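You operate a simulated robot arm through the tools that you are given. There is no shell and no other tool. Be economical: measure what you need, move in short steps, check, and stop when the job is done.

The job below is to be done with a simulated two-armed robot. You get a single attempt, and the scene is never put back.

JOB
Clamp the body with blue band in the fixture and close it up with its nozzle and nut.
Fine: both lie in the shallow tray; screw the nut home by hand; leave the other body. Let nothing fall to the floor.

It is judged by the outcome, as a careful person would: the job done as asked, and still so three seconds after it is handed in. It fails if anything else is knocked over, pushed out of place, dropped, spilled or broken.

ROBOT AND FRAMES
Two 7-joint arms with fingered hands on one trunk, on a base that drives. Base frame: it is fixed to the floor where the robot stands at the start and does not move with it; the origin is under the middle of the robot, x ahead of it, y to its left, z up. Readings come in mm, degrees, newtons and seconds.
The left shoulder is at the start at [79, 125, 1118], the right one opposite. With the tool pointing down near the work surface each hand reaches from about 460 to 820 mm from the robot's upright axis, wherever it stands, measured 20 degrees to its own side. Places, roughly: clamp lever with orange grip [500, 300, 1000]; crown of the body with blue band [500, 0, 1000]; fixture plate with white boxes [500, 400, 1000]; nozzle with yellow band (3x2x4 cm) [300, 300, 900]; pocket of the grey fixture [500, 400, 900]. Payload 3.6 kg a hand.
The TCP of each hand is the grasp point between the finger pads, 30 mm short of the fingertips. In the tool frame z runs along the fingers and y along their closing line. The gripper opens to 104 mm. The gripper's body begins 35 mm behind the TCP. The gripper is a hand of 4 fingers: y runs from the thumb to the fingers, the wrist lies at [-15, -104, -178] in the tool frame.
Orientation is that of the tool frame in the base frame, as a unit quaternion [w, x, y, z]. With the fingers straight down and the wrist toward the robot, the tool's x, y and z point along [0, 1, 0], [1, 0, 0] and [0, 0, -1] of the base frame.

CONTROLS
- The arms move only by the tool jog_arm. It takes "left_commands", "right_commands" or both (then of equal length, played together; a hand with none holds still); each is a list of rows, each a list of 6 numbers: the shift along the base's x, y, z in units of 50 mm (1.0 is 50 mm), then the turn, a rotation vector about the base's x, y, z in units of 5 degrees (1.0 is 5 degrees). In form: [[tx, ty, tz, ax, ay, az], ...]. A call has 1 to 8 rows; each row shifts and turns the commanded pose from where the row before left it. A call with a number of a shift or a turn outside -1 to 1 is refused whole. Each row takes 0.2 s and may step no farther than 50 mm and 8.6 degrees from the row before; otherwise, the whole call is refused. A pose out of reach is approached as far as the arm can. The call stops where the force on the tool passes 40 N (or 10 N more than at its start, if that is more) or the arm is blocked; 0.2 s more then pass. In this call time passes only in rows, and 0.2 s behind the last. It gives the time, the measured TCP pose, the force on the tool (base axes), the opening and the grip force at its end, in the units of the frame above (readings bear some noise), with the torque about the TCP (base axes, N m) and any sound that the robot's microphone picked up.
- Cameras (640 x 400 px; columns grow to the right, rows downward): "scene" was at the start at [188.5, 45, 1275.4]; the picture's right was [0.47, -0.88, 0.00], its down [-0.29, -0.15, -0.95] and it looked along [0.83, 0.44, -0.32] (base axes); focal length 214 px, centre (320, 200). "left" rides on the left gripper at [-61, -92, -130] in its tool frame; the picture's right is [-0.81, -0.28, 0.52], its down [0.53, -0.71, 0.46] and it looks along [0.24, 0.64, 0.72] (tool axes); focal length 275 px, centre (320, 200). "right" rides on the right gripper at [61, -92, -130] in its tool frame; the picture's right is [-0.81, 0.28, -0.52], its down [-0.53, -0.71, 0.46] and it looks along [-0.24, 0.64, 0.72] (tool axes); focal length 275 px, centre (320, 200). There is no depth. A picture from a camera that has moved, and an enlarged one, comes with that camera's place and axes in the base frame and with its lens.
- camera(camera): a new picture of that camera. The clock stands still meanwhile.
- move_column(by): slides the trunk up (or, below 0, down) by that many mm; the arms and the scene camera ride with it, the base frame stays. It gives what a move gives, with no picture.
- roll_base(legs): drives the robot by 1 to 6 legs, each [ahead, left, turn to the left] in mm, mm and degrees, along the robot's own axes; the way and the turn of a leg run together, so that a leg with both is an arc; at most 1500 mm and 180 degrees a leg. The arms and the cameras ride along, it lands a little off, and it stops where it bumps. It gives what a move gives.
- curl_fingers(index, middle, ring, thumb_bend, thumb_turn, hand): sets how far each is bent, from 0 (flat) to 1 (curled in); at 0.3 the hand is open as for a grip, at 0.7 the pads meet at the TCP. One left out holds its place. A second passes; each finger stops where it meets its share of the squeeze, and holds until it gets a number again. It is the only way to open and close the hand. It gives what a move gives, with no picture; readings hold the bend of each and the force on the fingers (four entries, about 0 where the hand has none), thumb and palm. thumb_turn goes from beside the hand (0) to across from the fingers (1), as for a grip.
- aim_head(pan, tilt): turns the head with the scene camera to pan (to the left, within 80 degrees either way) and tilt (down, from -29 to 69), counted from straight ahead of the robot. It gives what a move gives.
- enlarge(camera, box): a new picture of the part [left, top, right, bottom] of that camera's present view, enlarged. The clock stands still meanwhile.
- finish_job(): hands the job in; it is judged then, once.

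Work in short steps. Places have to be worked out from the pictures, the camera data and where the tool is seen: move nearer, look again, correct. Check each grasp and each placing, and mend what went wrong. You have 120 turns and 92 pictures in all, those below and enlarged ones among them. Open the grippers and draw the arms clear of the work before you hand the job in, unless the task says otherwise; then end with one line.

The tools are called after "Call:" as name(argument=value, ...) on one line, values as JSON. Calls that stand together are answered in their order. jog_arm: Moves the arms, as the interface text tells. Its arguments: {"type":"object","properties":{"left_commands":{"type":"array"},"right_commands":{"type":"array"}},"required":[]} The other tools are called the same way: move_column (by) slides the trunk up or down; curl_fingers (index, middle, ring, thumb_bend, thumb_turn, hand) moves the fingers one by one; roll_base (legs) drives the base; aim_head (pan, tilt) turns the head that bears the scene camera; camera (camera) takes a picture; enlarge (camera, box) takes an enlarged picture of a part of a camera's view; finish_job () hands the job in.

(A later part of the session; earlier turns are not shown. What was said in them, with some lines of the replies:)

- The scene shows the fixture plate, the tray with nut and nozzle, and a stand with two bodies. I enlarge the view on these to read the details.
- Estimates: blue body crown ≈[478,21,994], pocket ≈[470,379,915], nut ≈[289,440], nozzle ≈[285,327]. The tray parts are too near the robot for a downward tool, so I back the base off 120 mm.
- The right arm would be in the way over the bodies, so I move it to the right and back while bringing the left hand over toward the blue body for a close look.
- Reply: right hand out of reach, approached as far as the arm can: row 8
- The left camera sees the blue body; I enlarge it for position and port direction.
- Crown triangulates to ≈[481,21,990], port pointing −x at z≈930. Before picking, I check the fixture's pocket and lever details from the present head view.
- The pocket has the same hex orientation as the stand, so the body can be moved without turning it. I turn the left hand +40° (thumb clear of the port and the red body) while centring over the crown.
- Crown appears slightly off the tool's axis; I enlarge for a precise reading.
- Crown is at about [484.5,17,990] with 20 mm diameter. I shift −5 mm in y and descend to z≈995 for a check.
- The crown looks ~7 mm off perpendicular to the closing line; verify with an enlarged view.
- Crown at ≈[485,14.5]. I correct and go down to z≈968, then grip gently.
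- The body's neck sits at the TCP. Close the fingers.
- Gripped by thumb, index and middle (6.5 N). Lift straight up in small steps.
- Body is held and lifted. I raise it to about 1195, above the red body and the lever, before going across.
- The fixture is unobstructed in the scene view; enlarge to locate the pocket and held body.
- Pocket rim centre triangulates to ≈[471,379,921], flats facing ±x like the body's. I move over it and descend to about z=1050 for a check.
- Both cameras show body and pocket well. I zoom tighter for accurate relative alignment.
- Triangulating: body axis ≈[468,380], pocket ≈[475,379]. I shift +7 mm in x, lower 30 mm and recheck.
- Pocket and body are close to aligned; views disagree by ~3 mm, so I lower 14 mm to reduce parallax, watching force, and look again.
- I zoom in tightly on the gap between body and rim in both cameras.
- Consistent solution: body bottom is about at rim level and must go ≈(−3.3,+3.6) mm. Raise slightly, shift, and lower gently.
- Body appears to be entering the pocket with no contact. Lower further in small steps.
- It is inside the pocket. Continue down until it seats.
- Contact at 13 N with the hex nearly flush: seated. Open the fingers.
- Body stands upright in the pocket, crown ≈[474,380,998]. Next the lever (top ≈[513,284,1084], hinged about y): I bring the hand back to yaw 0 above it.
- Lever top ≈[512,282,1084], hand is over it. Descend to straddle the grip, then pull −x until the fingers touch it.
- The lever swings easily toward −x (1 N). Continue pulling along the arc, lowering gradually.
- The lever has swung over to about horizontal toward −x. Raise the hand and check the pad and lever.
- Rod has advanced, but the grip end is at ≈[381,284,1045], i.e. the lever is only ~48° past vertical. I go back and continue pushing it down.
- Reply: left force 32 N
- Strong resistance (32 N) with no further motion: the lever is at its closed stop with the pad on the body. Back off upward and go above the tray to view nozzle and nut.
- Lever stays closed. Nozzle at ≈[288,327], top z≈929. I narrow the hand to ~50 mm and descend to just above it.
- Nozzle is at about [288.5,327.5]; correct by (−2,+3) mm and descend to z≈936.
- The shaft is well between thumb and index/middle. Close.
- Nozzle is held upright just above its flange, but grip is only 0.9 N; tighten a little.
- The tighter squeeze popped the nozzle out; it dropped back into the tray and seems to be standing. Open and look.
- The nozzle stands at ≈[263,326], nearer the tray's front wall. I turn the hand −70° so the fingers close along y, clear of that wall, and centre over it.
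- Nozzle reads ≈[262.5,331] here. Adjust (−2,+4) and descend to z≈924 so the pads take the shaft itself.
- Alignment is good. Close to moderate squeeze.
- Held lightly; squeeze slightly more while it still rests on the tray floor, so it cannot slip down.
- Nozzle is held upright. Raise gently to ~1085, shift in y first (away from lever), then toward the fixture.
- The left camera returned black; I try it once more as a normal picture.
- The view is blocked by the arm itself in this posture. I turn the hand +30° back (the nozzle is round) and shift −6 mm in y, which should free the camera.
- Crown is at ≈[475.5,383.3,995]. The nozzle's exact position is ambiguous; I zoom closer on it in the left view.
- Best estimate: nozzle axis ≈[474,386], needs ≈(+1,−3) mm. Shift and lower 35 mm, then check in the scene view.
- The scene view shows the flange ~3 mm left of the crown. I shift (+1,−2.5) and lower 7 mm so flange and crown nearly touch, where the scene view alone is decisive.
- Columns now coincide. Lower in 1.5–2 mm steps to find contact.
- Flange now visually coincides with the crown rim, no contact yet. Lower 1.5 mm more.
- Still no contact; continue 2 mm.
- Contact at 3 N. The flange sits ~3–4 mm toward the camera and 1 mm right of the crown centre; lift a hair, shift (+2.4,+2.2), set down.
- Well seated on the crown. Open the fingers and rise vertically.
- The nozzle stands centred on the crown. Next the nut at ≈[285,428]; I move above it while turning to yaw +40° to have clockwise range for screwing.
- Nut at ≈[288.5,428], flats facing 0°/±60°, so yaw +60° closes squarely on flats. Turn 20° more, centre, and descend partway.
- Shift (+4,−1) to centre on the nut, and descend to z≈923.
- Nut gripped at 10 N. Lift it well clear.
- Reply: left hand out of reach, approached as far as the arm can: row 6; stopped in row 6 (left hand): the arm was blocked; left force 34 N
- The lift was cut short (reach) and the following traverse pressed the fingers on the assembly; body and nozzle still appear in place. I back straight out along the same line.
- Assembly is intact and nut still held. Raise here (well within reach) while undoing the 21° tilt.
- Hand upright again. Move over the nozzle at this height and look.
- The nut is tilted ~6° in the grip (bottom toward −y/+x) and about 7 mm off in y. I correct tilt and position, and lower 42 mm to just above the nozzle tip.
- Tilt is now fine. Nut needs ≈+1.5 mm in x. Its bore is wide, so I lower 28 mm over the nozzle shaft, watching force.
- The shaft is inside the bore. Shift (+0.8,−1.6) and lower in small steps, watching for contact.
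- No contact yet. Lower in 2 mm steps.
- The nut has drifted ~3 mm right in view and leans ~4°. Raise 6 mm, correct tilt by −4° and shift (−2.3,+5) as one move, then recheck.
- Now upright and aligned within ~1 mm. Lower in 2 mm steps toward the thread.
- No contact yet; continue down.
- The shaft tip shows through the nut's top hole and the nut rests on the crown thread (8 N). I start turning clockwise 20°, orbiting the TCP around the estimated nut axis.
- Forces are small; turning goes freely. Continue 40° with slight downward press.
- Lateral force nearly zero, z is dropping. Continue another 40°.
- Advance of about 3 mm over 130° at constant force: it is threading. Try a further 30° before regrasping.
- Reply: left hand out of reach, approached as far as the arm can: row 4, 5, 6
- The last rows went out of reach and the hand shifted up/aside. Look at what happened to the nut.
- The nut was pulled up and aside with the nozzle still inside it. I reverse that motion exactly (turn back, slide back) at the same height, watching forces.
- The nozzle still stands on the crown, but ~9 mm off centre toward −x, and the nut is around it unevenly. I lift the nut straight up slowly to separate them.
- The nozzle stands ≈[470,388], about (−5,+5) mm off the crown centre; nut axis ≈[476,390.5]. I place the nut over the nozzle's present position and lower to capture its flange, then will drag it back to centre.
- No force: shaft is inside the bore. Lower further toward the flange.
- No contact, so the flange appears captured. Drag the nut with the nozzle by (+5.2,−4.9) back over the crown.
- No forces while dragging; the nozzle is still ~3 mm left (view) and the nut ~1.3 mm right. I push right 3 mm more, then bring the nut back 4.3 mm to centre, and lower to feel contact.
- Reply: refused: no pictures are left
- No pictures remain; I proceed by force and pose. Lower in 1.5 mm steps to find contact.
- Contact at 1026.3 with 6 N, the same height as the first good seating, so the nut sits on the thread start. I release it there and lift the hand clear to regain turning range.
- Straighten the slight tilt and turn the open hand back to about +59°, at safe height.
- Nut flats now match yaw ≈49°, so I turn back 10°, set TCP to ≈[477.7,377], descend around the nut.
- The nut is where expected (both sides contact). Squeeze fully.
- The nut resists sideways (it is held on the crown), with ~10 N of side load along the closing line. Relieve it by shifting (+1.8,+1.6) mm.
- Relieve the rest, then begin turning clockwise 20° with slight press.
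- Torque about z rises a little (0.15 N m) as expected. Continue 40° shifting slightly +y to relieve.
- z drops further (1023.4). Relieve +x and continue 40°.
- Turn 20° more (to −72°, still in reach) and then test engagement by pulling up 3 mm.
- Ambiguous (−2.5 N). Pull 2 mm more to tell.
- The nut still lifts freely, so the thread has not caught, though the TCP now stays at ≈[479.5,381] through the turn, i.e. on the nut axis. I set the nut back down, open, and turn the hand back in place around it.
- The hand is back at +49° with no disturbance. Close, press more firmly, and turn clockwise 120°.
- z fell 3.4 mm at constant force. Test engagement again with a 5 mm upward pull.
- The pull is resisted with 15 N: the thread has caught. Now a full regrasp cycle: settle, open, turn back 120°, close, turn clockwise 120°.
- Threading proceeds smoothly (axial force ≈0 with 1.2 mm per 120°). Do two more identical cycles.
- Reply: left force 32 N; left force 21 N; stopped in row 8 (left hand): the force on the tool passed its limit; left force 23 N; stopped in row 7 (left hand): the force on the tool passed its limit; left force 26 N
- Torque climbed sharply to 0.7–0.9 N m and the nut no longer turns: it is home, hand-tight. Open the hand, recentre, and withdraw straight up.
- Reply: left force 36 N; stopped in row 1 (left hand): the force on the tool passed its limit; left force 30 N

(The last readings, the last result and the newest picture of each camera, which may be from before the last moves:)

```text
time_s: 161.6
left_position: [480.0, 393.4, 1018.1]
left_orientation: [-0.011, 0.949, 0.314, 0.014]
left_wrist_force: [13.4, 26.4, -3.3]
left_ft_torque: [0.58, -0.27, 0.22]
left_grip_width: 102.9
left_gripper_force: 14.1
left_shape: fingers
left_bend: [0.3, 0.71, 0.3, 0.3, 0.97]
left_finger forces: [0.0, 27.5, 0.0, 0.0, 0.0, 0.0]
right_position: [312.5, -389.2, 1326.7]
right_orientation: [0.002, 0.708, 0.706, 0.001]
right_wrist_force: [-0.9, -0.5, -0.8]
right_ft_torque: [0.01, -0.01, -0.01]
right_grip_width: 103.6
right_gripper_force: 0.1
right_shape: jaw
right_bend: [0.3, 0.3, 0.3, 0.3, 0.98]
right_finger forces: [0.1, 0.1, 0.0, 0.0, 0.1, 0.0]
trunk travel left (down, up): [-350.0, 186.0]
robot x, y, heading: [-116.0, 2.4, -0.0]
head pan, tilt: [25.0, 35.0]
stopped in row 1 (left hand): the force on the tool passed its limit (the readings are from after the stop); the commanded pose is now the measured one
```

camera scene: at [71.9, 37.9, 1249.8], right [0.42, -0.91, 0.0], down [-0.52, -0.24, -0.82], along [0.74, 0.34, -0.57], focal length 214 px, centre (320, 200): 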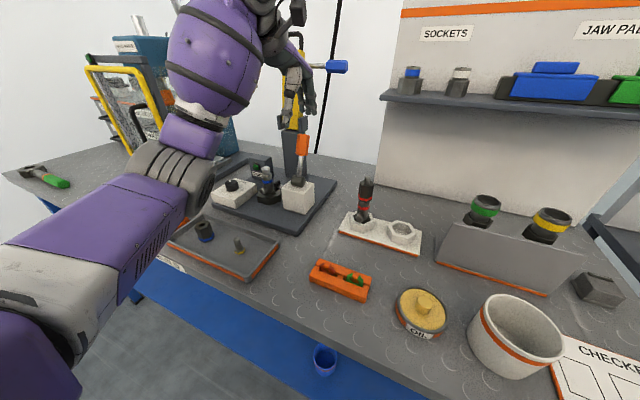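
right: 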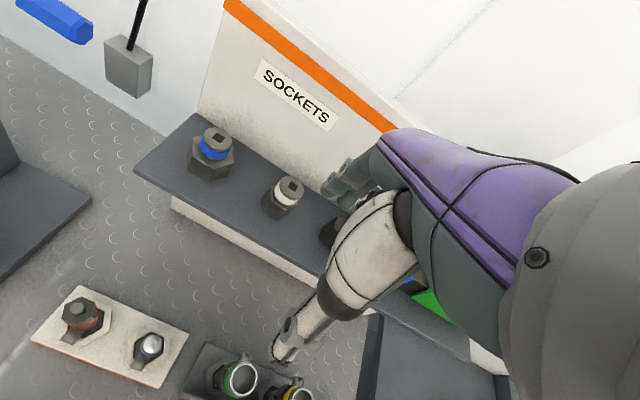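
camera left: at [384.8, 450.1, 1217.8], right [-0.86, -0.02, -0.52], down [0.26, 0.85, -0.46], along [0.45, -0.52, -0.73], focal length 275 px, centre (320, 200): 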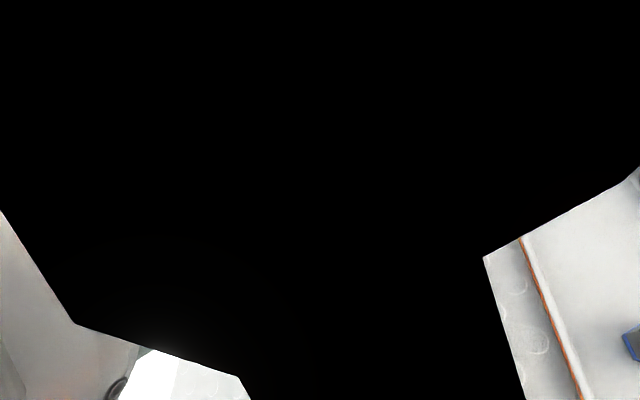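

The middle finger has slipped past a nut corner and is caught behind it while opening. Relax it to its present bend, then lift the hand straight up.

Call:
curl_fingers(hand="left", middle=0.73)

Call:
jog_arm(left_commands=[[0, 0, 0.1, 0, 0, 0], [0, 0, 0.2, 0, 0, 0]])

```text
time_s: 162.6
left_position: [483.3, 390.7, 1016.3]
left_orientation: [-0.009, 0.951, 0.31, 0.009]
left_wrist_force: [18.7, 25.4, -7.1]
left_ft_torque: [0.42, -0.32, 0.07]
left_grip_width: 102.9
left_gripper_force: 15.3
left_shape: fingers
left_bend: [0.3, 0.72, 0.3, 0.3, 0.97]
left_finger forces: [0.0, 30.9, 0.0, 0.0, 0.0, 0.1]
right_position: [314.1, -387.4, 1325.6]
right_orientation: [0.0, 0.707, 0.707, -0.001]
right_wrist_force: [-0.1, -0.7, 0.8]
right_ft_torque: [0.0, -0.01, -0.02]
right_grip_width: 103.7
right_gripper_force: 0.0
right_shape: jaw
right_bend: [0.3, 0.3, 0.3, 0.3, 0.98]
right_finger forces: [0.1, 0.0, 0.0, 0.0, 0.1, 0.1]
trunk travel left (down, up): [-350.0, 186.0]
robot x, y, heading: [-110.6, -1.1, -0.4]
head pan, tilt: [25.0, 35.0]
```

```text
time_s: 163.2
left_position: [482.0, 387.0, 1031.6]
left_orientation: [-0.007, 0.952, 0.307, 0.01]
left_wrist_force: [13.1, 11.6, -7.8]
left_ft_torque: [0.23, -0.24, 0.07]
left_grip_width: 102.7
left_gripper_force: 8.4
left_shape: fingers
left_bend: [0.3, 0.71, 0.3, 0.3, 0.97]
left_finger forces: [0.1, 16.1, 0.0, 0.1, 0.1, 0.0]
right_position: [313.2, -391.9, 1324.9]
right_orientation: [0.001, 0.708, 0.706, 0.001]
right_wrist_force: [-0.2, -0.8, 0.1]
right_ft_torque: [0.01, -0.01, -0.02]
right_grip_width: 103.8
right_gripper_force: 0.1
right_shape: jaw
right_bend: [0.3, 0.3, 0.3, 0.3, 0.98]
right_finger forces: [0.1, 0.0, 0.0, 0.0, 0.1, 0.0]
trunk travel left (down, up): [-350.0, 186.0]
robot x, y, heading: [-114.5, -1.6, -0.0]
head pan, tilt: [25.0, 35.0]
```

It slides free as it rises; keep lifting with slight relief toward the push, then open and withdraw.

Call:
jog_arm(left_commands=[[0.03, 0.03, 0.15, 0, 0, 0], [0.02, 0.02, 0.25, 0, 0, 0], [0, 0, 0.4, 0, 0, 0], [0, 0, 0.6, 0, 0, 0], [0, 0, 0.8, 0, 0, 0]])

Call:
curl_fingers(hand="left", middle=0.3)

Call:
jog_arm(left_commands=[[0, 0, 0.4, 0, 0, 0], [-0.5, 0.1, 0, 0, 0, 0], [-0.6, 0.1, 0, 0, 0, 0], [-0.6, 0.1, 0, 0, 0, 0]])

```text
time_s: 164.4
left_position: [482.1, 388.5, 1143.3]
left_orientation: [-0.008, 0.952, 0.307, 0.011]
left_wrist_force: [-0.7, -1.0, 0.2]
left_ft_torque: [0.0, 0.0, -0.02]
left_grip_width: 102.9
left_gripper_force: 0.0
left_shape: fingers
left_bend: [0.3, 0.73, 0.3, 0.3, 0.97]
left_finger forces: [0.1, 0.0, 0.1, 0.0, 0.1, 0.0]
right_position: [311.0, -393.5, 1326.4]
right_orientation: [0.0, 0.708, 0.706, 0.001]
right_wrist_force: [-0.4, -0.1, -0.4]
right_ft_torque: [-0.01, 0.0, 0.02]
right_grip_width: 103.7
right_gripper_force: 0.0
right_shape: jaw
right_bend: [0.3, 0.3, 0.3, 0.3, 0.98]
right_finger forces: [0.0, 0.0, 0.1, 0.1, 0.0, 0.0]
trunk travel left (down, up): [-350.0, 186.0]
robot x, y, heading: [-111.2, -3.8, -0.2]
head pan, tilt: [25.0, 35.0]
```

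```text
time_s: 165.4
left_position: [481.7, 389.3, 1143.2]
left_orientation: [-0.008, 0.951, 0.308, 0.012]
left_wrist_force: [0.3, 0.2, 0.2]
left_ft_torque: [-0.04, -0.01, 0.02]
left_grip_width: 103.2
left_gripper_force: 0.0
left_shape: fingers
left_bend: [0.3, 0.3, 0.3, 0.3, 0.97]
left_finger forces: [0.0, 0.0, 0.0, 0.0, 0.1, 0.0]
right_position: [312.0, -391.3, 1326.7]
right_orientation: [0.001, 0.707, 0.707, 0.001]
right_wrist_force: [-0.1, -0.7, 0.1]
right_ft_torque: [0.0, 0.03, 0.01]
right_grip_width: 103.7
right_gripper_force: 0.1
right_shape: jaw
right_bend: [0.3, 0.3, 0.3, 0.3, 0.98]
right_finger forces: [0.0, 0.1, 0.1, 0.0, 0.0, 0.1]
trunk travel left (down, up): [-350.0, 186.0]
robot x, y, heading: [-114.6, 3.4, -0.2]
head pan, tilt: [25.0, 35.0]
```

```text
time_s: 166.4
left_position: [398.1, 407.4, 1164.4]
left_orientation: [-0.008, 0.951, 0.308, 0.01]
left_wrist_force: [-0.4, 0.2, 0.7]
left_ft_torque: [-0.03, 0.0, -0.04]
left_grip_width: 102.8
left_gripper_force: 0.1
left_shape: fingers
left_bend: [0.3, 0.3, 0.3, 0.3, 0.97]
left_finger forces: [0.0, 0.0, 0.0, 0.1, 0.1, 0.1]
right_position: [309.7, -391.6, 1326.2]
right_orientation: [0.0, 0.708, 0.706, 0.001]
right_wrist_force: [-0.5, 0.8, 0.2]
right_ft_torque: [0.0, 0.01, 0.02]
right_grip_width: 103.4
right_gripper_force: 0.1
right_shape: jaw
right_bend: [0.3, 0.3, 0.3, 0.3, 0.98]
right_finger forces: [0.0, 0.1, 0.0, 0.0, 0.0, 0.0]
trunk travel left (down, up): [-350.0, 186.0]
robot x, y, heading: [-110.4, -1.4, -0.3]
head pan, tilt: [25.0, 35.0]
```

The hand is clear and open with zero force, the nut was turned until it stopped hard, and both arms are away from the work. I hand the job in.

Call:
finish_job()

```text
The job is handed in.
```

The blue-band body is clamped in the fixture and its nozzle and nut are on. The nut turned until it stopped hard at about 0.7–0.9 N m, but I had no pictures left to check how it finally sits. Along the way the nozzle dropped once within the tray and was knocked off centre once; nothing fell to the floor.
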